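You operate a simulated robot arm through the tools that you are given. There is no shell and no other tool. Be economical: measure what you need, move in short steps, check, and stop when the job is done.

You run a simulated two-armed robot. Do the job below in one go: nothing can be reset, and whatever is moved stays where it is left.

## Task
Clamp the block shaft, push the orange bench grip on and free the clamp.
Fine: hold the clamp block; wind its knob to set, not over, before the grip goes home; then back to loose; the shaft stays in. Drop, topple, overwind and pinch nothing.

It is judged by the outcome, as a careful person would: the job done as asked, and still so three seconds after it is handed in. It fails if anything else is knocked over, pushed out of place, dropped, spilled or broken.

## Robot
Two 7-joint arms with four-finger grippers on one trunk, on a base that drives. Base frame: it is fixed to the floor where the robot stands at the start and does not move with it; the origin is under the middle of the robot, x ahead of it, y to its left, z up; the surface under the hand at the start is at about z = 86. Lengths are in cm, angles in degrees, forces in N, time in s.
The left shoulder is at the start at [4, 18.1, 115.4], the right one opposite. With the tool pointing down near the work surface each hand reaches from about 32 to 84 cm from the robot's upright axis, wherever it stands, measured 20 degrees to its own side. Places, roughly: bench grip (3x3x7 cm) [90, -10, 90]; block knob [50, 10, 90]; block shaft (2x2x11 cm) [50, 0, 100]; block socket [50, 0, 90]; shaft butt [50, 0, 90]. Payload 3.67 kg a hand.
The tool frame of a hand sits at the grasp point between the pads (the TCP): z along the fingers, y along the line on which they close. The tips reach 2.8 cm beyond it. Largest opening 11.2 cm; the body of the gripper starts 7.3 cm behind the TCP.
Orientation is told as [roll, pitch, yaw] about the base's x, y, z axes, in that order, counted from this pose: with the fingers straight down and closing along the base's y, the tool's x points along the base's -x, its y along +y and its z along -z.

## Interface
- The arms move only by the tool drive_tool. It takes "left_motion", "right_motion" or both (then of equal length, played together; a hand with none holds still); each is a list of rows, each a list of 6 numbers: the shift along the tool's x, y, z in mm, then the turn, a rotation vector about the tool's x, y, z in degrees. In form: [[tx, ty, tz, rx, ry, rz], ...]. A call has 1 to 20 rows; each row shifts and turns the commanded pose from where the row before left it, along the tool's axes as they then stand. "left_grip" and "right_grip" are, for a hand that has rows, the gripper command, from -1 (fully open) to 1 (shut), values between in proportion, set as the call begins (left out, the last holds). Each row takes 0.2 s and may step no farther than 5 cm and 8.6 degrees from the row before; otherwise, or with a gripper value out of range, the whole call is refused. Where a pose cannot be reached the arm comes as near as it can. A force on the tool above 40 N (or 10 N above the force at the start of the call, whichever is more), or a blocked arm, ends the call early, and 0.2 s more pass. Each finger halts on what it meets, pressing with about 30 N; the grip force reading is that of the motor and also rises with nothing between the fingers. The clock runs only during rows and for 0.2 s after the last one: add rows that do not move to give the fingers time. It gives the time, the measured TCP pose, the force on the tool (base axes), the opening and the grip force at its end, in the units of the frame above (readings bear some noise), with the torque about the TCP (base axes, N m) and any sound that the robot's microphone picked up.
- Cameras (640 x 400 px; columns grow to the right, rows downward): "scene" is now at [10.8, -2.66, 139.78]; the picture's right is [-0.31, -0.95, 0.00], its down [-0.41, 0.14, -0.90] and it looks along [0.85, -0.28, -0.44] (base axes); focal length 244 px, centre (320, 200). "left" rides on the left gripper at [6, 1.8, -10.4] in its tool frame; the picture's right is [-0.29, 0.96, 0.00], its down [-0.80, -0.24, -0.55] and it looks along [-0.53, -0.16, 0.83] (tool axes); focal length 234 px, centre (320, 200). "right" rides on the right gripper at [6, -1.8, -10.4] in its tool frame; the picture's right is [0.29, 0.96, 0.00], its down [-0.80, 0.24, -0.55] and it looks along [-0.53, 0.16, 0.83] (tool axes); focal length 234 px, centre (320, 200). There is no depth. A picture from a camera that has moved, and an enlarged one, comes with that camera's place and axes in the base frame and with its lens.
- capture(camera): a new picture of that camera. No time passes.
- move_column(by): slides the trunk up (or, below 0, down) by that many cm; the arms and the scene camera ride with it, the base frame stays. It gives what a move gives, with no picture.
- steer(legs): drives the robot by 1 to 6 legs, each [ahead, left, turn to the left] in cm, cm and degrees, along the robot's own axes; the way and the turn of a leg run together, so that a leg with both is an arc; at most 150 cm and 180 degrees a leg. The arms and the cameras ride along, it lands a little off, and it stops where it bumps. It gives what a move gives.
- turn_head(pan, tilt): turns the head with the scene camera to pan (to the left, within 86 degrees either way) and tilt (down, from -29 to 69), counted from straight ahead of the robot. It gives what a move gives.
- enlarge(camera, box): a new picture of the part [left, top, right, bottom] of that camera's present view, enlarged. No time passes.
- hand_in(): hands the job in; it is judged then, once.

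Work in short steps. Places have to be worked out from the pictures, the camera data and where the tool is seen: move nearer, look again, correct. Check each grasp and each placing, and mend what went wrong. You have 120 turns and 100 pictures in all, those below and enlarged ones among them. Open the grippers and draw the arms clear of the work before you hand the job in, unless the task says otherwise; then end with one line.

The tools are called after "Emit:" as a command line: name --argument value ..., lists and objects as JSON in quotes. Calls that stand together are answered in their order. drive_tool: Moves the arms, as the interface text tells. Its arguments: {"type":"object","properties":{"left_motion":{"type":"array","items":{"type":"array","items":{"type":"number"}}},"left_grip":{"type":"number"},"right_motion":{"type":"array","items":{"type":"array","items":{"type":"number"}}},"right_grip":{"type":"number"}},"required":[]} The other tools are called the same way: move_column (by) slides the trunk up or down; steer (legs) drives the base; turn_head (pan, tilt) turns the head that bears the scene camera; capture (camera) takes a picture; enlarge (camera, box) takes an enlarged picture of a part of a camera's view; hand_in () hands the job in.

At the start:

```text
time_s: 0.0
left_ee_pos: [57.61, 10.1, 125.49]
left_ee_rot: [0.0, 0.0, 0.2]
left_ft_force: [0.7, -0.6, 1.5]
left_ft_torque: [-0.02, 0.0, 0.0]
left_grip_width: 11.22
left_grasp_force: 0.0
right_ee_pos: [51.6, -37.23, 127.44]
right_ee_rot: [0.0, 0.1, -0.1]
right_ft_force: [-0.3, 0.2, -0.2]
right_ft_torque: [0.01, -0.02, -0.01]
right_grip_width: 11.2
right_grasp_force: 0.1
trunk travel left (down, up): [-27.5, 23.9]
robot x, y, heading: [0.06, 0.13, 0.3]
head pan, tilt: [-18.2, 25.9]
```

scene: 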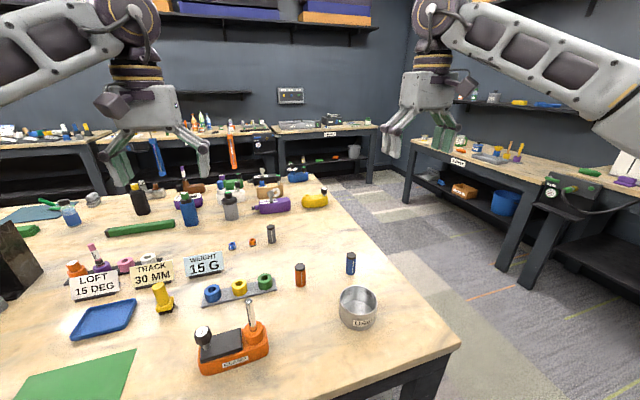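
right: 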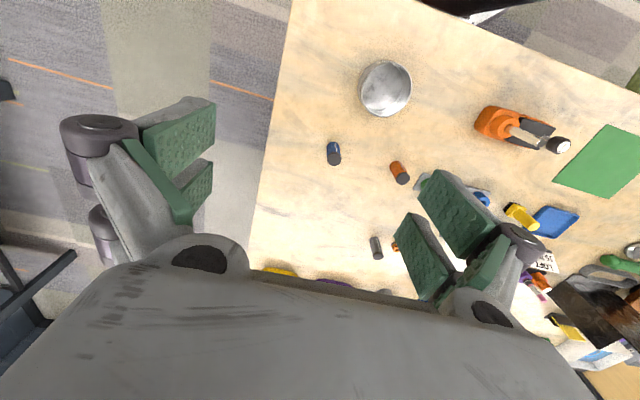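
left: 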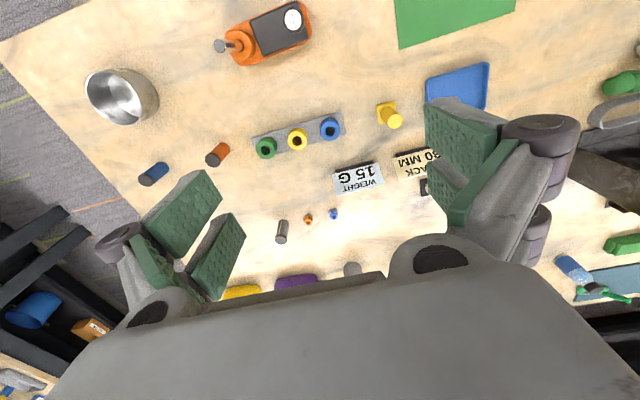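

I start by taking closer views of the clamp block and the orange grip to locate them.

Emit:
enlarge --camera "scene" --box '[180, 280, 300, 380]'

Emit:
enlarge --camera "scene" --box '[200, 215, 380, 335]'

Emit:
enlarge --camera "left" --box '[120, 0, 340, 180]'

```text
4.00 times, centred on (240, 330) of scene
camera zoom: at [10.8, -2.66, 139.78], right [-0.31, -0.95, 0.0], down [-0.41, 0.14, -0.9], along [0.85, -0.28, -0.44], focal length 978 px, centre (640, -320)
```

zoom: 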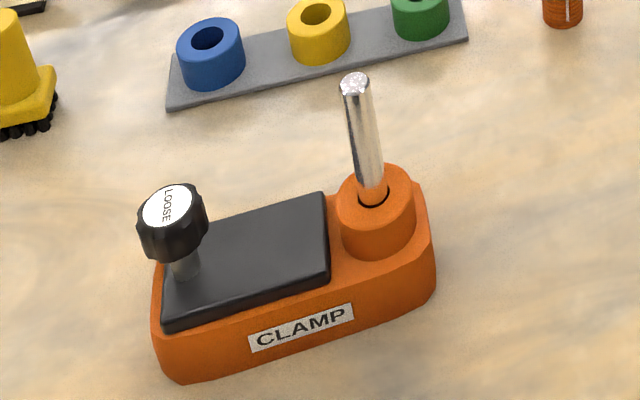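

```text
3.33 times, centred on (290, 275) of scene
camera zoom: at [10.8, -2.66, 139.78], right [-0.31, -0.95, 0.0], down [-0.41, 0.14, -0.9], along [0.85, -0.28, -0.44], focal length 815 px, centre (420, -50)
```

zoom: 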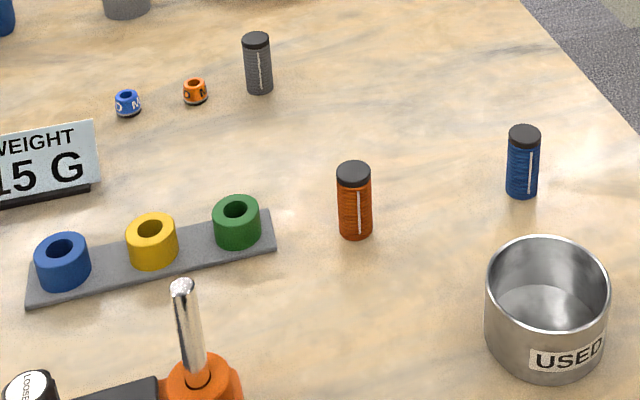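

```text
2.22 times, centred on (230, 90) of left
camera zoom: at [51.69, 11.69, 135.86], right [0.29, 0.96, 0.0], down [0.8, -0.24, 0.55], along [0.53, -0.16, -0.83], focal length 520 px, centre (520, 444)
```

zoom: 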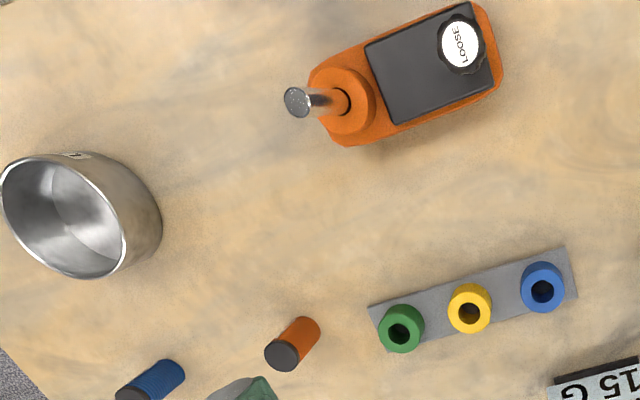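

The orange cylinder seems to be at about (63,-14), yet the rough place (90,-10) fits the grey one, so I look closer at both and at the rest of the bench.

Emit:
enlarge --camera "scene" --box '[220, 220, 284, 260]'

Emit:
enlarge --camera "scene" --box '[276, 250, 340, 290]'

Emit:
enlarge --camera "scene" --box '[40, 160, 340, 320]'

```text
10.00 times, centred on (252, 240) of scene
camera zoom: at [10.8, -2.66, 139.78], right [-0.31, -0.95, 0.0], down [-0.41, 0.14, -0.9], along [0.85, -0.28, -0.44], focal length 2445 px, centre (1000, -200)
```

zoom: 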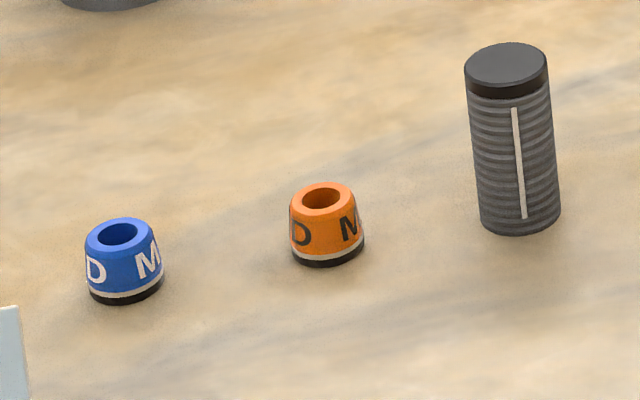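

```text
10.00 times, centred on (308, 270) of scene
camera zoom: at [10.8, -2.66, 139.78], right [-0.31, -0.95, 0.0], down [-0.41, 0.14, -0.9], along [0.85, -0.28, -0.44], focal length 2445 px, centre (440, -500)
```

zoom: 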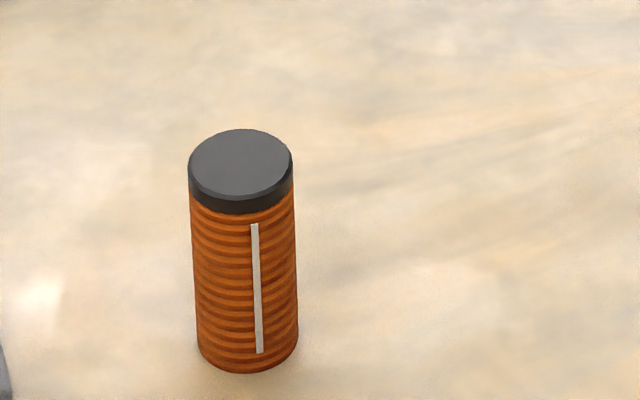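

```text
2.13 times, centred on (190, 240) of scene
camera zoom: at [10.8, -2.66, 139.78], right [-0.31, -0.95, 0.0], down [-0.41, 0.14, -0.9], along [0.85, -0.28, -0.44], focal length 522 px, centre (597, 115)
```

zoom: 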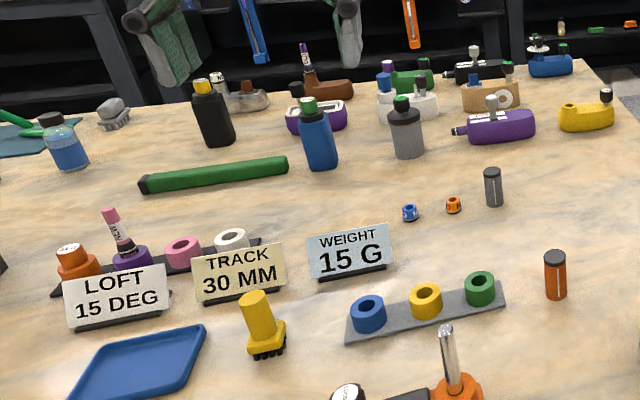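

The orange grip is the cylinder at about (63,-14), and the clamp has its shaft near (48,0) and knob near (48,9). I bring both hands closer to measure.

Emit:
drive_tool --left_motion '[[26, -3.5, 22.5, 0, 0, 0], [26, -3.5, 22.5, 0, 0, 0], [26, -3.5, 22.5, 0, 0, 0], [26, -3.5, 22.5, 0, 0, 0], [26, -3.5, 22.5, 0, 0, 0], [26, -3.5, 22.5, 0, 0, 0]]' --right_motion '[[11, 36, 25.5, 0, 0, 0], [11, 36, 25.5, 0, 0, 0], [11, 36, 25.5, 0, 0, 0], [11, 36, 25.5, 0, 0, 0], [11, 36, 25.5, 0, 0, 0], [11, 36, 25.5, 0, 0, 0]]'

Emit:
capture --camera "left"

Emit:
capture --camera "right"

```text
time_s: 1.4
left_ee_pos: [42.19, 7.97, 111.93]
left_ee_rot: [0.0, -0.1, 0.1]
left_ft_force: [0.3, -0.3, -0.3]
left_ft_torque: [-0.02, 0.04, -0.01]
left_grip_width: 11.2
left_grasp_force: 0.1
right_ee_pos: [45.08, -15.47, 112.27]
right_ee_rot: [0.1, -0.1, 0.0]
right_ft_force: [1.0, 0.7, 0.1]
right_ft_torque: [0.02, 0.01, -0.02]
right_grip_width: 11.19
right_grasp_force: 0.0
trunk travel left (down, up): [-27.5, 23.9]
robot x, y, heading: [-0.04, -0.48, 0.0]
head pan, tilt: [-18.2, 25.9]
```

```text
90 pictures are left
camera left: at [36.16, 9.63, 122.37], right [0.29, 0.96, 0.0], down [0.8, -0.24, 0.55], along [0.53, -0.16, -0.83], focal length 234 px, centre (320, 200)
```

left: 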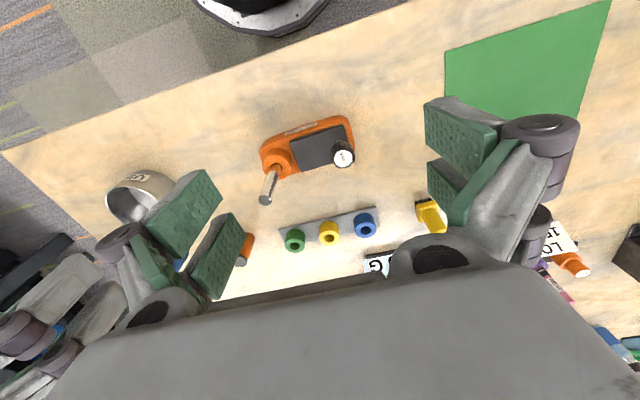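

```text
89 pictures are left
camera right: at [39.18, -17.38, 122.42], right [-0.29, 0.96, 0.0], down [0.8, 0.24, 0.55], along [0.53, 0.16, -0.83], focal length 234 px, centre (320, 200)
```

right: 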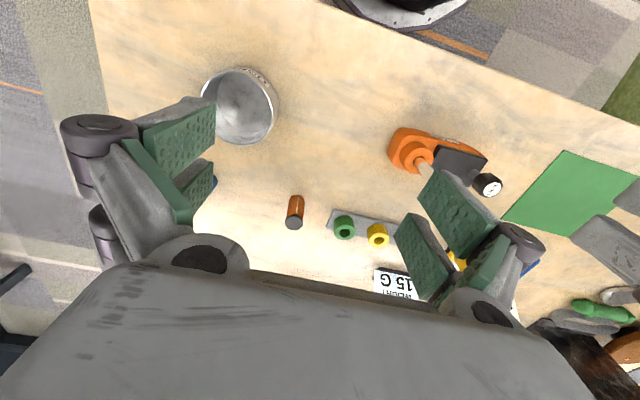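

Both views agree on shaft (48.4,-0.6) and knob (48,9). I enlarge both views of the block to get its width, height and heading.

Emit:
enlarge --camera "left" --box '[240, 100, 380, 220]'

Emit:
enlarge --camera "right" --box '[370, 110, 530, 210]'

Emit:
enlarge --camera "right" --box '[260, 180, 340, 240]'

```text
3.33 times, centred on (310, 160) of left
camera zoom: at [36.16, 9.63, 122.37], right [0.29, 0.96, 0.0], down [0.8, -0.24, 0.55], along [0.53, -0.16, -0.83], focal length 781 px, centre (353, 333)
```

zoom: 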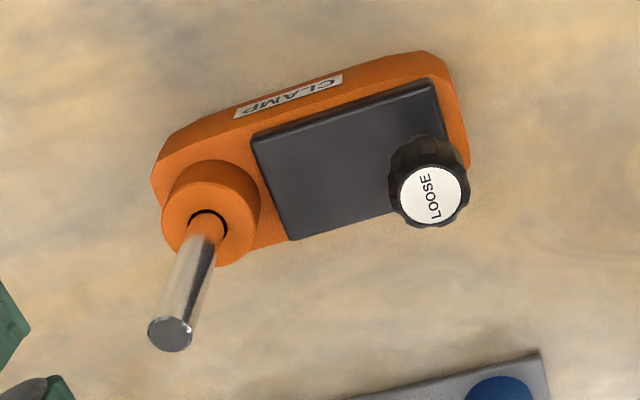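

```text
4.00 times, centred on (450, 160) of right
camera zoom: at [39.18, -17.38, 122.42], right [-0.29, 0.96, 0.0], down [0.8, 0.24, 0.55], along [0.53, 0.16, -0.83], focal length 937 px, centre (-200, 360)
```

zoom: 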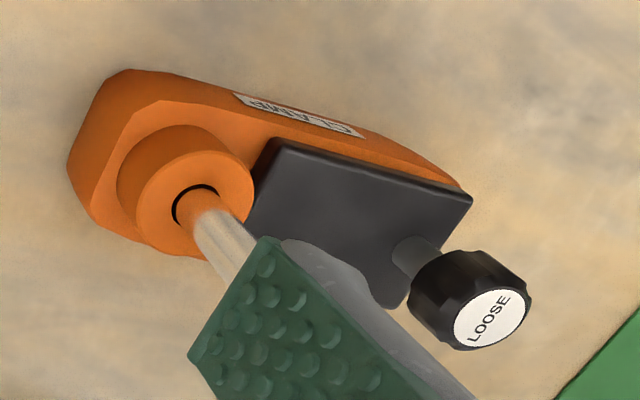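

```text
6.67 times, centred on (300, 210) of right
camera zoom: at [39.18, -17.38, 122.42], right [-0.29, 0.96, 0.0], down [0.8, 0.24, 0.55], along [0.53, 0.16, -0.83], focal length 1561 px, centre (453, 133)
```

zoom: 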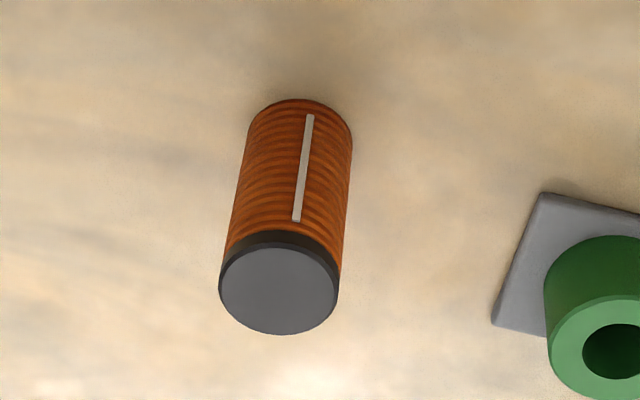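

Block lies along y from about -3.2 to 11, with boss top at z 92.6, shaft axis (48.0,-0.4) and knob top (48.0,9.2,95.7). I turn the right hand to hold the boss end from the right, tilted 45° and closing along x.

Emit:
drive_tool --right_motion '[[0, -3, 0, 0, 0, -8.2], [0, -3, 0, 0, 0, -8.2], [0, -3, 0, 0, 0, -8.2], [0, 0, 0, 0, 0, -8.2], [0, 0, 0, 0, 0, -8.2], [0, 0, 0, 0, 0, -8.2], [0, 0, 0, 0, 0, -8.2], [0, 0, 0, 0, 0, -8.2], [0, 0, 0, 0, 0, -8.2], [0, 0, 0, 0, 0, -8.1], [0, 0, 0, 0, 0, -8.1], [0, 0, 0, 0, -7.5, 0], [0, 0, 0, 0, -7.5, 0], [0, 0, 0, 0, -7.5, 0], [0, 0, 0, 0, -7.5, 0], [0, 0, 0, 0, -7.5, 0], [0, 0, 0, 0, -7.5, 0]]'

Emit:
capture --camera "scene"

```text
time_s: 5.0
left_ee_pos: [42.06, 7.94, 111.98]
left_ee_rot: [0.0, -0.1, 0.0]
left_ft_force: [0.6, -0.4, -0.8]
left_ft_torque: [0.01, 0.01, -0.01]
left_grip_width: 11.23
left_grasp_force: 0.0
right_ee_pos: [28.91, -8.89, 117.43]
right_ee_rot: [0.2, -45.1, 89.7]
right_ft_force: [0.0, -1.0, 0.6]
right_ft_torque: [0.01, -0.03, 0.01]
right_grip_width: 11.21
right_grasp_force: 0.0
right hand out of reach, approached as far as the arm can: row 8, 9, 10, 11, 12, 13, 14, 15, 16, 17
trunk travel left (down, up): [-27.5, 23.9]
robot x, y, heading: [0.3, -0.14, 0.1]
head pan, tilt: [-18.2, 25.9]
```

```text
85 pictures are left
camera scene: at [10.78, -2.69, 139.78], right [-0.31, -0.95, 0.0], down [-0.41, 0.14, -0.9], along [0.85, -0.28, -0.44], focal length 244 px, centre (320, 200)
```

scene: 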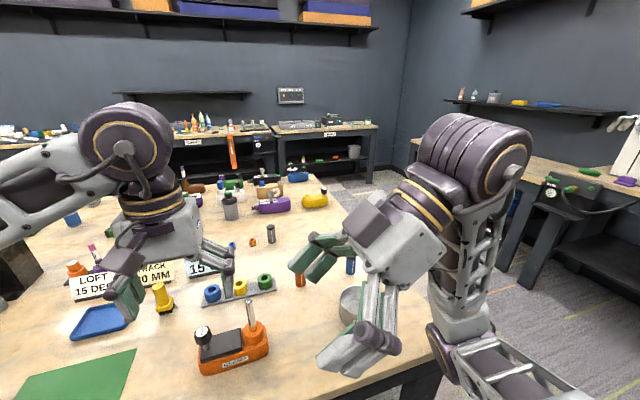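

Right yaw +90 is out of the arm's reach here, so I undo it and will try yaw -90 instead.

Emit:
drive_tool --right_motion '[[0, 0, 0, 0, 7.5, 0], [0, 0, 0, 0, 7.5, 0], [0, 0, 0, 0, 7.5, 0], [0, 0, 0, 0, 7.5, 0], [0, 0, 0, 0, 7.5, 0], [0, 0, 0, 0, 7.5, 0], [0, 0, 0, 0, 0, 8.2], [0, 0, 0, 0, 0, 8.2], [0, 0, 0, 0, 0, 8.2], [0, 0, 0, 0, 0, 8.2], [0, 0, 0, 0, 0, 8.2], [0, 0, 0, 0, 0, 8.2], [0, 0, 0, 0, 0, 8.2], [0, 0, 0, 0, 0, 8.2], [0, 0, 0, 0, 0, 8.2], [0, 0, 0, 0, 0, 8.1], [0, 0, 0, 0, 0, 8.1]]'

```text
time_s: 8.6
left_ee_pos: [42.12, 7.84, 112.03]
left_ee_rot: [0.1, -0.1, 0.1]
left_ft_force: [-0.6, -0.3, 0.2]
left_ft_torque: [0.02, 0.03, -0.01]
left_grip_width: 11.19
left_grasp_force: 0.0
right_ee_pos: [28.77, -8.77, 117.32]
right_ee_rot: [0.0, 0.0, 0.0]
right_ft_force: [0.1, 0.8, 0.6]
right_ft_torque: [0.03, 0.01, 0.0]
right_grip_width: 11.21
right_grasp_force: 0.1
trunk travel left (down, up): [-27.5, 23.9]
robot x, y, heading: [-0.04, -0.01, -0.1]
head pan, tilt: [-18.2, 25.9]
```

The command restarts from the measured pose. I move right to about (48,-20,110) and yaw it by -90.

Emit:
drive_tool --right_motion '[[-38, -22, 14, 0, 0, 0], [-38, -22, 14, 0, 0, 0], [-38, -22, 14, 0, 0, 0], [-38, -22, 14, 0, 0, 0], [-38, -22, 14, 0, 0, 0], [0, 0, 0, 0, 0, 8.2], [0, 0, 0, 0, 0, 8.2], [0, 0, 0, 0, 0, 8.2], [0, 0, 0, 0, 0, 8.2], [0, 0, 0, 0, 0, 8.2], [0, 0, 0, 0, 0, 8.2], [0, 0, 0, 0, 0, 8.2], [0, 0, 0, 0, 0, 8.2], [0, 0, 0, 0, 0, 8.2], [0, 0, 0, 0, 0, 8.1], [0, 0, 0, 0, 0, 8.1]]'

```text
time_s: 12.0
left_ee_pos: [42.18, 7.87, 111.94]
left_ee_rot: [0.0, 0.1, 0.1]
left_ft_force: [-0.5, 0.3, 0.3]
left_ft_torque: [0.01, 0.02, -0.02]
left_grip_width: 11.2
left_grasp_force: 0.1
right_ee_pos: [47.9, -19.9, 110.4]
right_ee_rot: [0.0, 0.0, -90.3]
right_ft_force: [0.0, 0.0, 0.5]
right_ft_torque: [-0.02, -0.04, -0.03]
right_grip_width: 11.19
right_grasp_force: 0.0
trunk travel left (down, up): [-27.5, 23.9]
robot x, y, heading: [0.15, -0.39, 0.1]
head pan, tilt: [-18.2, 25.9]
```

Yaw -90 is reachable. Now I tilt 60° so the fingers point left and down.

Emit:
drive_tool --right_motion '[[0, 0, 0, 0, 7.5, 0], [0, 0, 0, 0, 7.5, 0], [0, 0, 0, 0, 7.5, 0], [0, 0, 0, 0, 7.5, 0], [0, 0, 0, 0, 7.5, 0], [0, 0, 0, 0, 7.5, 0], [0, 0, 0, 0, 7.5, 0], [0, 0, 0, 0, 7.5, 0]]'

Emit:
capture --camera "scene"

Emit:
capture --camera "right"

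```text
time_s: 13.8
left_ee_pos: [42.13, 7.75, 111.95]
left_ee_rot: [0.0, 0.0, 0.1]
left_ft_force: [-0.6, 0.2, -0.1]
left_ft_torque: [-0.04, 0.0, -0.01]
left_grip_width: 11.19
left_grasp_force: 0.0
right_ee_pos: [47.84, -20.04, 110.35]
right_ee_rot: [0.1, 60.2, -90.0]
right_ft_force: [-0.2, 1.4, 0.0]
right_ft_torque: [0.01, -0.03, 0.01]
right_grip_width: 11.19
right_grasp_force: 0.0
trunk travel left (down, up): [-27.5, 23.9]
robot x, y, heading: [0.03, 0.34, 0.1]
head pan, tilt: [-18.2, 25.9]
```

```text
84 pictures are left
camera scene: at [10.79, -2.71, 139.78], right [-0.31, -0.95, 0.0], down [-0.41, 0.14, -0.9], along [0.85, -0.28, -0.44], focal length 244 px, centre (320, 200)
```

scene: 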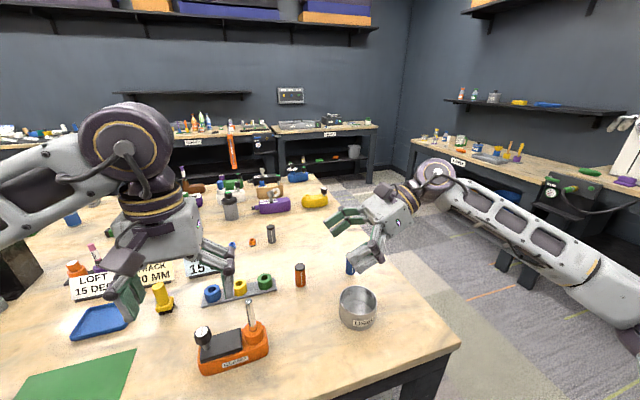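

```text
83 pictures are left
camera right: at [46.11, -26.06, 120.62], right [0.96, 0.14, 0.25], down [0.24, -0.88, -0.42], along [0.16, 0.46, -0.87], focal length 234 px, centre (320, 200)
```

right: 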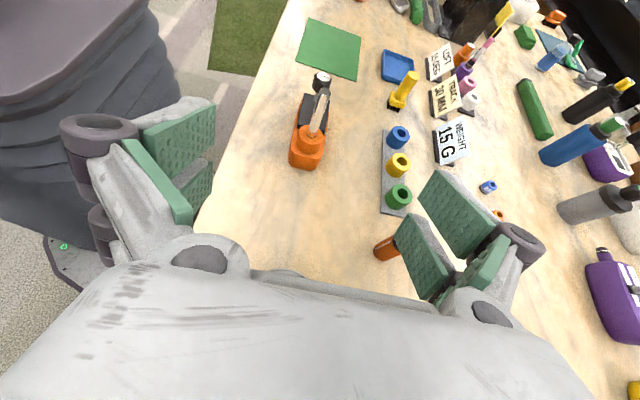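

The cup stands around (46,-24), so a slightly steeper 55° keeps the arm above it. I move the hand to a pre-grasp point about 12 cm back along the fingers.

Emit:
drive_tool --right_motion '[[0, 0, 0, 0, -5.2, 0], [-15.7, 0.3, 40.6, 0, 0, 0], [-15.7, 0.3, 40.6, 0, 0, 0], [-15.7, 0.3, 40.6, 0, 0, 0], [-15.7, 0.3, 40.6, 0, 0, 0], [0, 0, 0, 0, 0, 0]]'

Emit:
capture --camera "scene"

Emit:
capture --camera "right"

Emit:
capture --camera "left"

```text
time_s: 15.2
left_ee_pos: [42.02, 7.84, 112.12]
left_ee_rot: [0.0, 0.0, 0.2]
left_ft_force: [-0.4, -0.1, 0.1]
left_ft_torque: [-0.01, -0.02, 0.02]
left_grip_width: 11.22
left_grasp_force: 0.2
right_ee_pos: [48.07, -10.28, 95.95]
right_ee_rot: [0.0, 54.8, -90.0]
right_ft_force: [0.0, 1.2, -0.5]
right_ft_torque: [-0.01, -0.01, -0.03]
right_grip_width: 11.2
right_grasp_force: 0.2
trunk travel left (down, up): [-27.5, 23.9]
robot x, y, heading: [0.03, -0.27, 0.1]
head pan, tilt: [-18.2, 25.9]
```

```text
82 pictures are left
camera scene: at [10.75, -2.68, 139.79], right [-0.31, -0.95, 0.0], down [-0.41, 0.14, -0.9], along [0.85, -0.28, -0.44], focal length 244 px, centre (320, 200)
```

scene: 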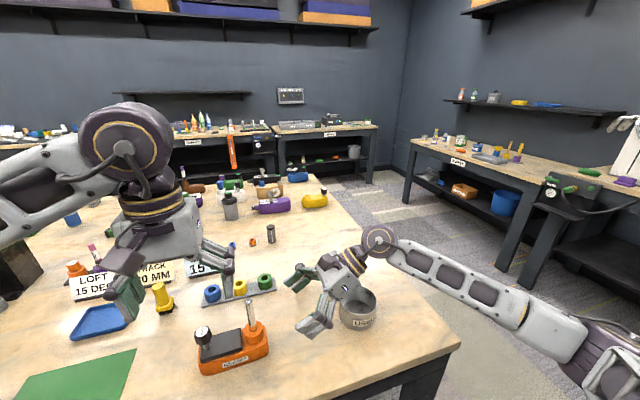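

```text
81 pictures are left
camera right: at [46.28, -15.39, 106.75], right [0.96, 0.17, 0.24], down [0.24, -0.91, -0.33], along [0.16, 0.37, -0.91], focal length 234 px, centre (320, 200)
```

right: 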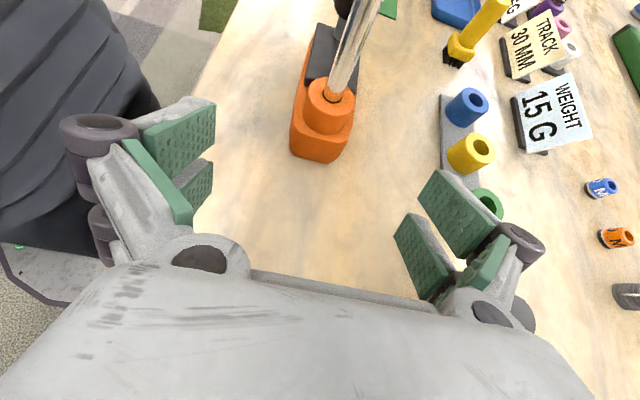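

```text
80 pictures are left
camera left: at [36.13, 9.51, 122.42], right [0.29, 0.96, 0.0], down [0.8, -0.24, 0.55], along [0.53, -0.16, -0.83], focal length 234 px, centre (320, 200)
```

left: 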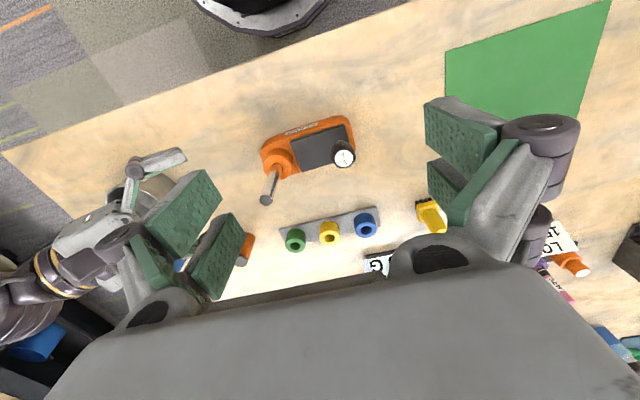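

Aligned with the block. I slide 12 cm along the fingers so they straddle the block's boss end.

Emit:
drive_tool --right_motion '[[0, -0.3, 30, 0, 0, 0], [0, -0.3, 30, 0, 0, 0], [0, -0.3, 30, 0, 0, 0], [0, 0, 29, 0, 0, 0], [0, 0, 0, 0, 0, 0]]'

Emit:
capture --camera "right"

Emit:
enlarge --camera "scene" --box '[180, 270, 380, 395]'

```text
time_s: 16.4
left_ee_pos: [42.26, 7.83, 112.03]
left_ee_rot: [-0.1, 0.1, 0.1]
left_ft_force: [-0.1, 0.0, 0.2]
left_ft_torque: [0.01, 0.01, -0.05]
left_grip_width: 11.21
left_grasp_force: 0.1
right_ee_pos: [47.91, -0.45, 88.99]
right_ee_rot: [0.1, 54.9, -90.0]
right_ft_force: [-0.1, -0.3, -0.7]
right_ft_torque: [0.01, -0.01, -0.02]
right_grip_width: 11.18
right_grasp_force: 0.0
trunk travel left (down, up): [-27.5, 23.9]
robot x, y, heading: [-0.0, -0.06, -0.1]
head pan, tilt: [-18.2, 25.9]
```

```text
79 pictures are left
camera right: at [46.15, -5.64, 99.78], right [0.96, 0.17, 0.24], down [0.24, -0.91, -0.33], along [0.16, 0.37, -0.91], focal length 234 px, centre (320, 200)
```

right: 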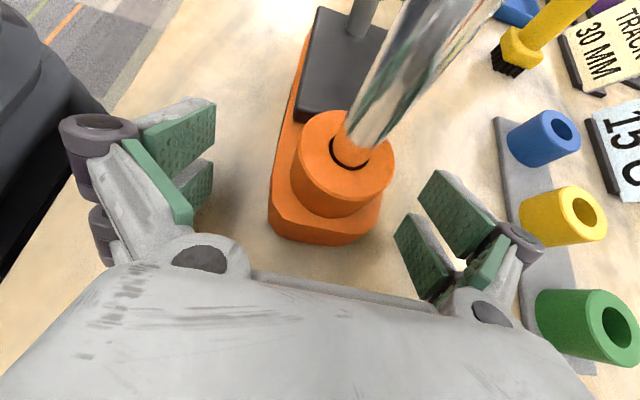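

```text
3.20 times, centred on (280, 332) of scene
camera zoom: at [10.77, -2.7, 139.79], right [-0.31, -0.95, 0.0], down [-0.41, 0.14, -0.9], along [0.85, -0.28, -0.44], focal length 782 px, centre (448, -224)
```

zoom: 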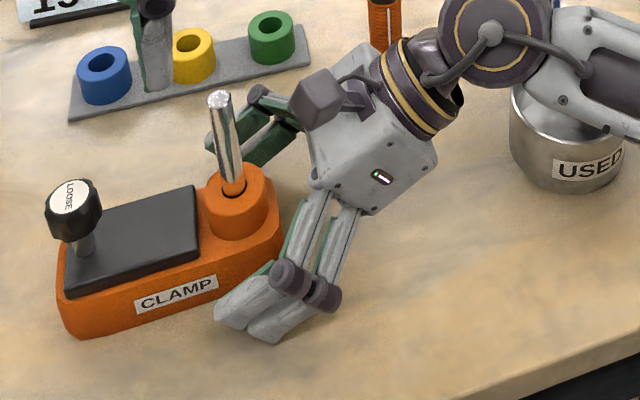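

The fingers straddle the block, centred within about a millimetre and clear of the table and cup. I close the right gripper on the block.

Emit:
drive_tool --right_motion '[[0, 0, 0, 0, 0, 0], [0, 0, 0, 0, 0, 0], [0, 0, 0, 0, 0, 0], [0, 0, 0, 0, 0, 0]]' --right_grip 1

Emit:
capture --camera "right"

Emit:
enlarge --camera "left" --box '[180, 90, 400, 230]'

```text
time_s: 17.4
left_ee_pos: [41.76, 7.73, 112.09]
left_ee_rot: [0.1, -0.2, 0.2]
left_ft_force: [-0.6, -0.2, 0.6]
left_ft_torque: [-0.01, 0.03, -0.03]
left_grip_width: 11.23
left_grasp_force: 0.1
right_ee_pos: [47.62, -0.53, 89.51]
right_ee_rot: [0.4, 55.1, -89.5]
right_ft_force: [-13.6, -5.5, 37.9]
right_ft_torque: [0.46, 1.49, 0.39]
right_grip_width: 5.51
right_grasp_force: 29.5
trunk travel left (down, up): [-27.5, 23.9]
robot x, y, heading: [-0.08, 0.25, -0.1]
head pan, tilt: [-18.2, 25.9]
```

```text
77 pictures are left
camera right: at [45.81, -5.62, 100.22], right [0.96, 0.17, 0.24], down [0.24, -0.91, -0.34], along [0.16, 0.38, -0.91], focal length 234 px, centre (320, 200)
```

right: 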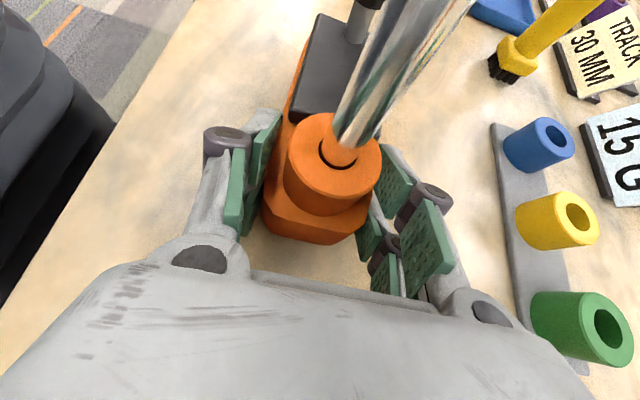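

```text
2.86 times, centred on (290, 160) of left
camera zoom: at [35.75, 9.47, 122.55], right [0.29, 0.96, 0.0], down [0.8, -0.24, 0.56], along [0.53, -0.16, -0.83], focal length 669 px, centre (406, 314)
```

zoom: 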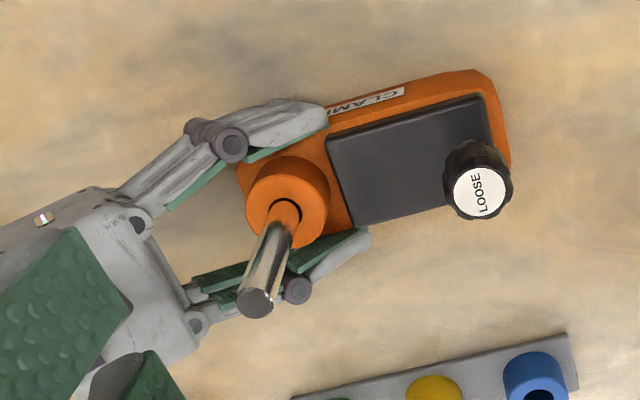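

Closing made the tips press on the table (38 N up), so I ease the fingers open, rise about 6 mm and centre at x≈47.6.

Emit:
drive_tool --right_motion '[[0, 0, 0, 0, 0, 0], [0, 0, 0, 0, 0, 0]]' --right_grip -0.25

Emit:
enlarge --camera "left" --box '[180, 90, 400, 230]'

```text
time_s: 18.0
left_ee_pos: [41.95, 8.01, 112.04]
left_ee_rot: [0.0, -0.1, 0.1]
left_ft_force: [0.3, -0.7, 0.3]
left_ft_torque: [0.01, 0.04, 0.0]
left_grip_width: 11.19
left_grasp_force: 0.1
right_ee_pos: [47.91, -0.31, 89.35]
right_ee_rot: [0.9, 55.0, -89.4]
right_ft_force: [7.9, 11.6, 34.5]
right_ft_torque: [0.58, -0.69, 0.75]
right_grip_width: 7.14
right_grasp_force: 11.5
trunk travel left (down, up): [-27.5, 23.9]
robot x, y, heading: [0.05, 0.02, -0.0]
head pan, tilt: [-18.2, 25.9]
```

```text
2.86 times, centred on (290, 160) of left
camera zoom: at [35.99, 9.74, 122.45], right [0.29, 0.96, 0.0], down [0.8, -0.24, 0.56], along [0.53, -0.16, -0.83], focal length 669 px, centre (406, 314)
```

zoom: 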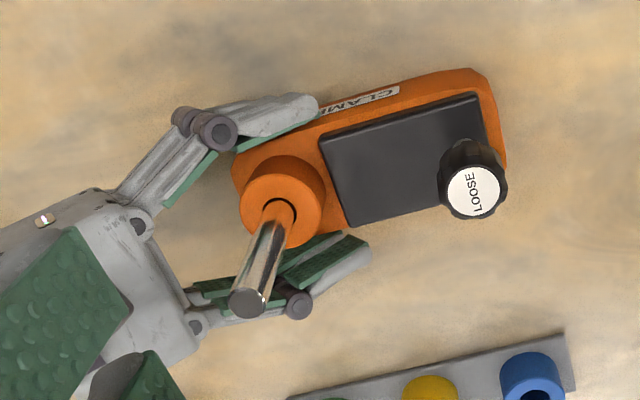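

The tips still press on the table, so I rise in small steps now.

Emit:
drive_tool --right_motion '[[1.6, 0, -1.15, 0, 0, 0], [1.6, 0, -1.15, 0, 0, 0], [1.6, 0, -1.15, 0, 0, 0], [1.6, 0, -1.15, 0, 0, 0], [0, 0, 0, 0, 0, 0]]'

Emit:
enlarge --camera "scene" --box '[180, 270, 340, 370]'

```text
time_s: 19.2
left_ee_pos: [42.05, 7.91, 112.03]
left_ee_rot: [0.0, 0.1, 0.0]
left_ft_force: [0.4, -0.4, 0.2]
left_ft_torque: [0.02, 0.0, -0.03]
left_grip_width: 11.19
left_grasp_force: 0.0
right_ee_pos: [48.0, -0.54, 89.76]
right_ee_rot: [-0.3, 54.6, -90.3]
right_ft_force: [0.5, -0.4, 0.1]
right_ft_torque: [0.01, -0.02, -0.02]
right_grip_width: 7.02
right_grasp_force: 0.1
trunk travel left (down, up): [-27.5, 23.9]
robot x, y, heading: [-0.22, 0.19, -0.3]
head pan, tilt: [-18.2, 25.9]
```

```text
4.00 times, centred on (260, 320) of scene
camera zoom: at [10.79, -2.66, 139.78], right [-0.31, -0.95, 0.0], down [-0.41, 0.14, -0.9], along [0.85, -0.28, -0.44], focal length 978 px, centre (560, -280)
```

zoom: 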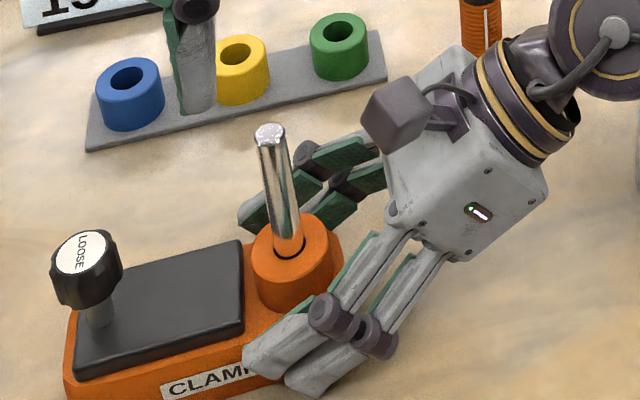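

Contact is gone. The block shifted about 3 mm toward me, so I centre at x≈47.6, rise 2 mm more and close gradually.

Emit:
drive_tool --right_motion '[[1.6, -2, -1.15, 0, 0, 0], [0, -2, 0, 0, 0, 0], [0, 0, 0, 0, 0, 0]]' --right_grip -0.1

Emit:
drive_tool --right_motion '[[0, 0, 0, 0, 0, 0], [0, 0, 0, 0, 0, 0], [0, 0, 0, 0, 0, 0]]' --right_grip 0.15

```text
time_s: 20.0
left_ee_pos: [42.13, 7.81, 111.96]
left_ee_rot: [0.1, 0.0, 0.2]
left_ft_force: [0.4, 0.0, -0.2]
left_ft_torque: [-0.03, 0.01, 0.01]
left_grip_width: 11.22
left_grasp_force: 0.1
right_ee_pos: [47.54, -0.49, 90.02]
right_ee_rot: [0.0, 54.8, -90.1]
right_ft_force: [0.4, 0.3, 0.0]
right_ft_torque: [0.01, -0.02, -0.03]
right_grip_width: 6.16
right_grasp_force: 0.1
trunk travel left (down, up): [-27.5, 23.9]
robot x, y, heading: [0.07, -0.27, 0.2]
head pan, tilt: [-18.2, 25.9]
```

```text
time_s: 20.8
left_ee_pos: [42.03, 7.94, 112.09]
left_ee_rot: [0.0, 0.1, 0.1]
left_ft_force: [-0.5, 0.4, 0.9]
left_ft_torque: [0.02, 0.0, -0.02]
left_grip_width: 11.2
left_grasp_force: 0.0
right_ee_pos: [47.49, -0.47, 89.96]
right_ee_rot: [0.0, 54.8, -90.0]
right_ft_force: [-1.1, 0.5, 0.8]
right_ft_torque: [0.0, 0.04, -0.02]
right_grip_width: 5.47
right_grasp_force: 30.1
trunk travel left (down, up): [-27.5, 23.9]
robot x, y, heading: [-0.31, -0.16, 0.2]
head pan, tilt: [-18.2, 25.9]
```

The block is held cleanly: 5.47 cm, 30 N, no table force. Now I re-measure the knob from the left camera.

Emit:
enlarge --camera "left" --box '[240, 100, 400, 200]'

Emit:
enlarge --camera "scene" --box '[180, 280, 300, 380]'

```text
4.00 times, centred on (320, 150) of left
camera zoom: at [36.16, 9.53, 122.4], right [0.29, 0.96, 0.0], down [0.8, -0.24, 0.55], along [0.53, -0.16, -0.83], focal length 937 px, centre (320, 400)
```

zoom: 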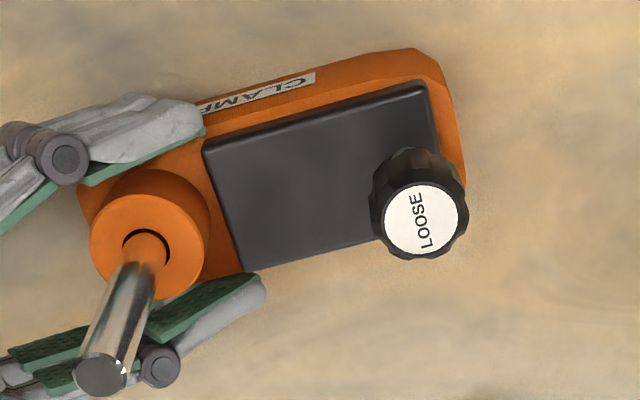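

```text
4.00 times, centred on (240, 330) of scene
camera zoom: at [10.79, -2.66, 139.78], right [-0.31, -0.95, 0.0], down [-0.41, 0.14, -0.9], along [0.85, -0.28, -0.44], focal length 978 px, centre (640, -320)
```

zoom: 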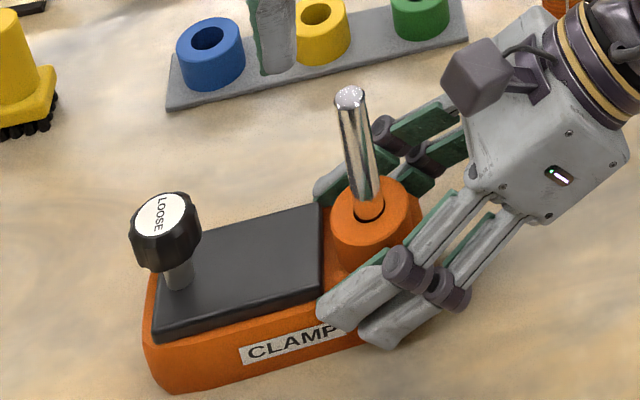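

Knob top is at about (47.6,9.3,95.7), 3 cm across. I bring the left hand over it, yawed +80° so it has room for a clockwise stroke, fingers at 6 cm.

Emit:
drive_tool --left_motion '[[-28, 6.7, 30, 0, 0, 0], [-28, 6.7, 30, 0, 0, 0], [0, 0, 0, 0, 0, -8], [0, 0, 0, 0, 0, -8], [0, 0, 0, 0, 0, -8], [0, 0, 0, 0, 0, -8], [0, 0, 0, 0, 0, -8], [0, 0, 0, 0, 0, -8], [0, 0, 0, 0, 0, -8], [0, 0, 0, 0, 0, -8], [0, 0, 0, 0, 0, -8], [0, 0, 0, 0, 0, -8], [0, 0, 0, 0, 0, 0]]' --left_grip -0.07

Emit:
capture --camera "left"

Emit:
capture --camera "scene"

```text
time_s: 23.6
left_ee_pos: [47.67, 9.24, 105.94]
left_ee_rot: [0.1, 0.0, 80.2]
left_ft_force: [-0.4, -0.4, -0.3]
left_ft_torque: [0.05, -0.04, -0.04]
left_grip_width: 5.97
left_grasp_force: 0.1
right_ee_pos: [47.43, -0.44, 90.1]
right_ee_rot: [-0.1, 54.8, -90.0]
right_ft_force: [-0.3, -0.6, 2.5]
right_ft_torque: [0.08, 0.09, -0.04]
right_grip_width: 5.47
right_grasp_force: 30.5
trunk travel left (down, up): [-27.5, 23.9]
robot x, y, heading: [0.27, 0.14, -0.2]
head pan, tilt: [-18.2, 25.9]
```

```text
71 pictures are left
camera left: at [44.88, 3.53, 116.38], right [-0.89, 0.45, 0.0], down [0.37, 0.74, 0.55], along [0.25, 0.5, -0.83], focal length 234 px, centre (320, 200)
```

left: 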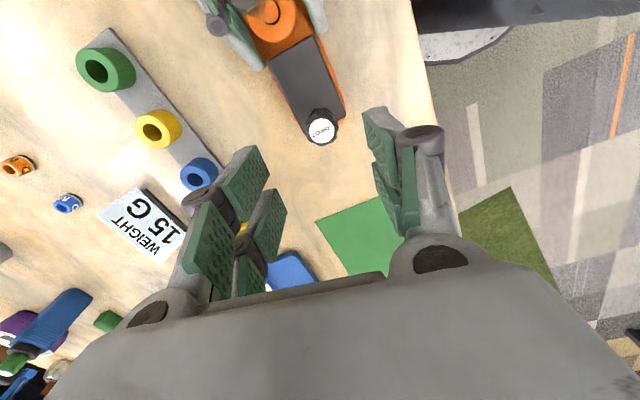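

```text
70 pictures are left
camera scene: at [10.78, -2.65, 139.79], right [-0.31, -0.95, 0.0], down [-0.41, 0.14, -0.9], along [0.85, -0.28, -0.44], focal length 244 px, centre (320, 200)
```

scene: 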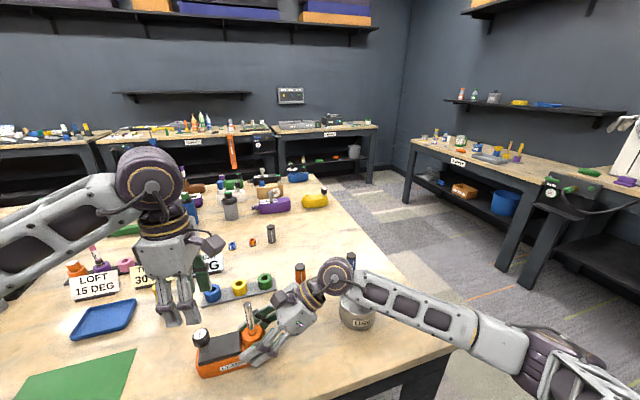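

The knob is under the hand within a millimetre. I descend most of the way and check.

Emit:
drive_tool --left_motion '[[-1, 0, 30, 0, 0, 0], [0, 0, 25, 0, 0, 0], [0, 0, 20, 0, 0, 0], [0, 0, 0, 0, 0, 0]]'

Emit:
capture --camera "left"

Emit:
enlarge --camera "scene" --box '[150, 260, 310, 380]'

```text
time_s: 24.6
left_ee_pos: [47.64, 9.32, 98.58]
left_ee_rot: [0.1, 0.0, 80.1]
left_ft_force: [-0.8, 0.5, 0.8]
left_ft_torque: [0.01, 0.01, 0.0]
left_grip_width: 6.0
left_grasp_force: 0.0
right_ee_pos: [47.58, -0.4, 90.05]
right_ee_rot: [0.0, 54.8, -89.9]
right_ft_force: [-1.4, -1.0, 2.1]
right_ft_torque: [0.08, 0.13, 0.0]
right_grip_width: 5.46
right_grasp_force: 29.7
trunk travel left (down, up): [-27.5, 23.9]
robot x, y, heading: [-0.12, 0.5, -0.0]
head pan, tilt: [-18.2, 25.9]
```

```text
69 pictures are left
camera left: at [44.87, 3.6, 108.92], right [-0.89, 0.45, 0.0], down [0.37, 0.74, 0.55], along [0.25, 0.49, -0.83], focal length 234 px, centre (320, 200)
```

left: 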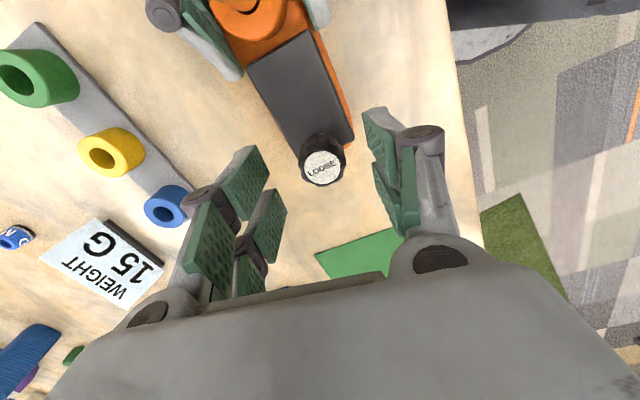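

```text
3.33 times, centred on (230, 320) of scene
camera zoom: at [10.78, -2.66, 139.79], right [-0.31, -0.95, 0.0], down [-0.41, 0.14, -0.9], along [0.85, -0.28, -0.44], focal length 815 px, centre (620, -200)
```

zoom: 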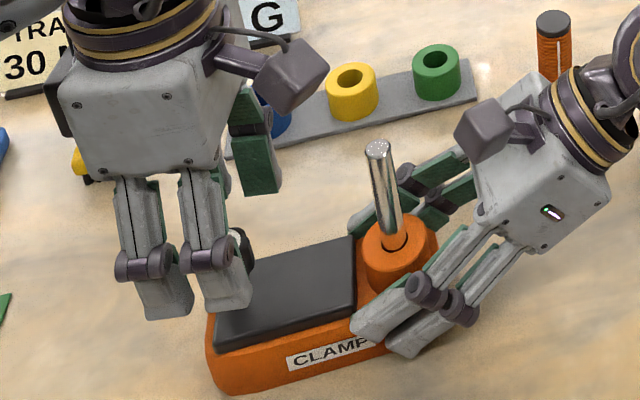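

Aligned on the knob (47.6,9.35). I descend 2.3 cm and close on it.

Emit:
drive_tool --left_motion '[[0, 0, 12, 0, 0, 0], [0, 0, 11, 0, 0, 0], [0, 0, 0, 0, 0, 0]]'

Emit:
drive_tool --left_motion '[[0, 0, 0, 0, 0, 0], [0, 0, 0, 0, 0, 0], [0, 0, 0, 0, 0, 0]]' --left_grip 1

Emit:
capture --camera "left"

```text
time_s: 25.4
left_ee_pos: [47.71, 9.32, 96.23]
left_ee_rot: [0.1, 0.0, 80.1]
left_ft_force: [0.7, -0.6, -0.5]
left_ft_torque: [-0.01, 0.0, 0.0]
left_grip_width: 5.99
left_grasp_force: 0.1
right_ee_pos: [47.42, -0.51, 89.93]
right_ee_rot: [0.0, 54.8, -90.0]
right_ft_force: [0.2, 0.3, 3.2]
right_ft_torque: [0.0, 0.13, -0.03]
right_grip_width: 5.44
right_grasp_force: 30.0
trunk travel left (down, up): [-27.5, 23.9]
robot x, y, heading: [0.37, 0.15, 0.5]
head pan, tilt: [-18.2, 25.9]
```

```text
time_s: 26.2
left_ee_pos: [47.67, 9.35, 96.2]
left_ee_rot: [0.1, 0.0, 80.0]
left_ft_force: [-9.8, 2.6, 1.0]
left_ft_torque: [0.01, 0.16, -0.05]
left_grip_width: 2.58
left_grasp_force: 30.1
right_ee_pos: [47.53, -0.65, 90.08]
right_ee_rot: [0.1, 54.7, -90.1]
right_ft_force: [8.3, -1.9, 2.0]
right_ft_torque: [0.19, 0.49, -0.85]
right_grip_width: 5.48
right_grasp_force: 29.9
trunk travel left (down, up): [-27.5, 23.9]
robot x, y, heading: [0.02, 0.13, -0.2]
head pan, tilt: [-18.2, 25.9]
```

```text
67 pictures are left
camera left: at [44.88, 3.62, 106.6], right [-0.89, 0.45, 0.0], down [0.38, 0.74, 0.55], along [0.25, 0.49, -0.83], focal length 234 px, centre (320, 200)
```

left: 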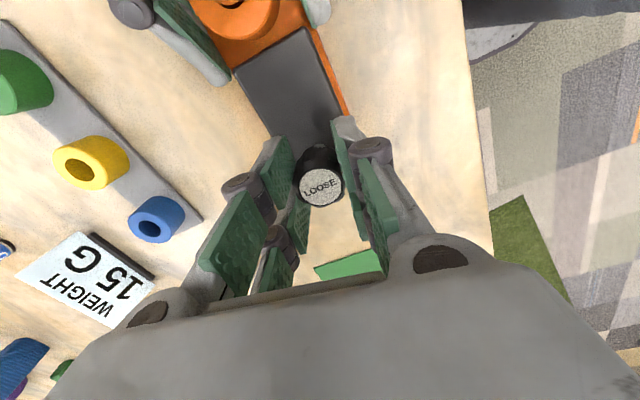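

Knob gripped (2.6 cm). I relieve the 1 mm side load and turn clockwise 40°, watching torque, sound and label.

Emit:
drive_tool --left_motion '[[0, 1, 0, 0, 0, 0], [0, 0, 0, 0, 0, 8], [0, 0, 0, 0, 0, 8], [0, 0, 0, 0, 0, 8], [0, 0, 0, 0, 0, 8], [0, 0, 0, 0, 0, 8], [0, 0, 0, 0, 0, 0]]'

Emit:
enlarge --camera "left" --box '[240, 120, 400, 240]'

```text
time_s: 27.8
left_ee_pos: [47.47, 9.32, 96.15]
left_ee_rot: [0.1, 0.0, 40.1]
left_ft_force: [-5.8, 5.0, 4.7]
left_ft_torque: [0.15, 0.07, -0.01]
left_grip_width: 2.55
left_grasp_force: 30.3
right_ee_pos: [47.52, -0.56, 89.97]
right_ee_rot: [0.0, 54.9, -90.0]
right_ft_force: [6.6, -5.2, 3.6]
right_ft_torque: [0.24, 0.34, -0.58]
right_grip_width: 5.45
right_grasp_force: 30.1
trunk travel left (down, up): [-27.5, 23.9]
robot x, y, heading: [0.03, 0.01, -0.0]
head pan, tilt: [-18.2, 25.9]
```

```text
3.33 times, centred on (320, 180) of left
camera zoom: at [41.85, 6.76, 106.59], right [-0.39, 0.92, 0.0], down [0.76, 0.33, 0.55], along [0.51, 0.22, -0.83], focal length 781 px, centre (320, 267)
```

zoom: 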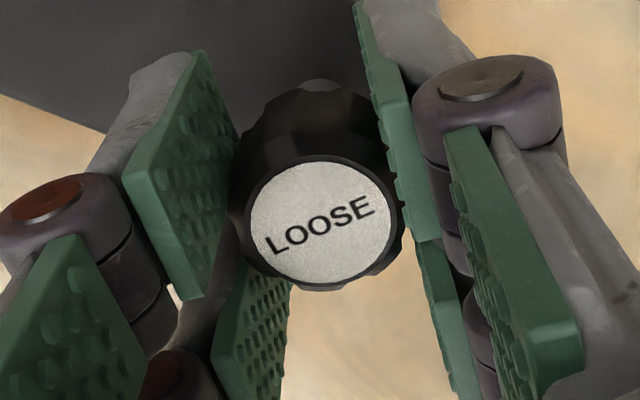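

The knob turns with the hand and still reads LOOSE, with almost no torque. I continue another 40°.

Emit:
drive_tool --left_motion '[[0, 0, 0, 0, 0, 8], [0, 0, 0, 0, 0, 8], [0, 0, 0, 0, 0, 8], [0, 0, 0, 0, 0, 8], [0, 0, 0, 0, 0, 8], [0, 0, 0, 0, 0, 0]]'

Emit:
enlarge --camera "left" --box '[240, 120, 400, 240]'

```text
time_s: 29.2
left_ee_pos: [47.53, 9.47, 96.18]
left_ee_rot: [0.1, -0.1, 0.1]
left_ft_force: [-2.0, 5.6, 6.9]
left_ft_torque: [0.17, -0.14, -0.06]
left_grip_width: 2.53
left_grasp_force: 30.0
right_ee_pos: [47.51, -0.58, 89.97]
right_ee_rot: [0.1, 54.8, -89.9]
right_ft_force: [4.3, -7.2, 2.9]
right_ft_torque: [0.19, 0.38, -0.31]
right_grip_width: 5.47
right_grasp_force: 30.2
trunk travel left (down, up): [-27.5, 23.9]
robot x, y, heading: [0.4, 0.16, -0.2]
head pan, tilt: [-18.2, 25.9]
```

```text
3.33 times, centred on (320, 180) of left
camera zoom: at [41.6, 11.04, 106.58], right [0.29, 0.96, 0.0], down [0.8, -0.24, 0.55], along [0.53, -0.16, -0.83], focal length 781 px, centre (320, 267)
```

zoom: 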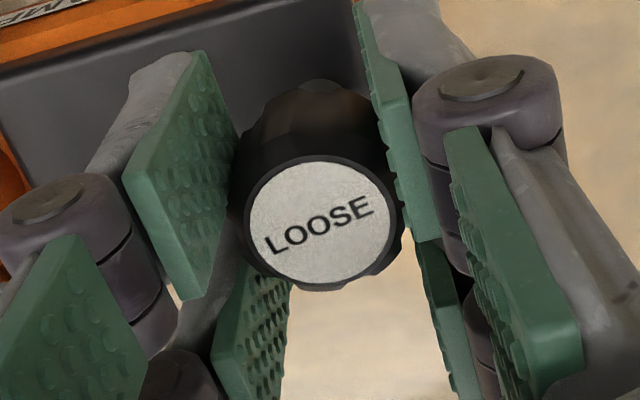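

Still LOOSE, low torque. Another 40° clockwise to yaw -40.

Emit:
drive_tool --left_motion '[[0, 0, 0, 0, 0, 8], [0, 0, 0, 0, 0, 8], [0, 0, 0, 0, 0, 8], [0, 0, 0, 0, 0, 8], [0, 0, 0, 0, 0, 8], [0, 0, 0, 0, 0, 0]]'

Emit:
enlarge --camera "left" --box '[240, 120, 400, 240]'

```text
time_s: 30.6
left_ee_pos: [47.51, 9.31, 96.21]
left_ee_rot: [-0.1, 0.0, -40.0]
left_ft_force: [0.2, 9.0, 3.7]
left_ft_torque: [0.46, 0.07, -0.04]
left_grip_width: 2.55
left_grasp_force: 30.4
right_ee_pos: [47.53, -0.36, 90.02]
right_ee_rot: [0.0, 54.8, -90.0]
right_ft_force: [1.0, -10.1, 4.0]
right_ft_torque: [0.22, 0.17, -0.07]
right_grip_width: 5.43
right_grasp_force: 30.2
trunk travel left (down, up): [-27.5, 23.9]
robot x, y, heading: [-0.23, -0.23, -0.3]
head pan, tilt: [-18.2, 25.9]
```

```text
3.33 times, centred on (320, 180) of left
camera zoom: at [44.14, 14.47, 106.58], right [0.84, 0.55, 0.0], down [0.46, -0.7, 0.55], along [0.3, -0.46, -0.83], focal length 781 px, centre (320, 267)
```

zoom: 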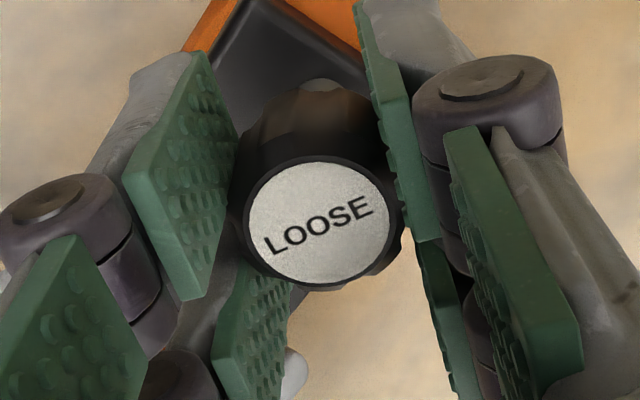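

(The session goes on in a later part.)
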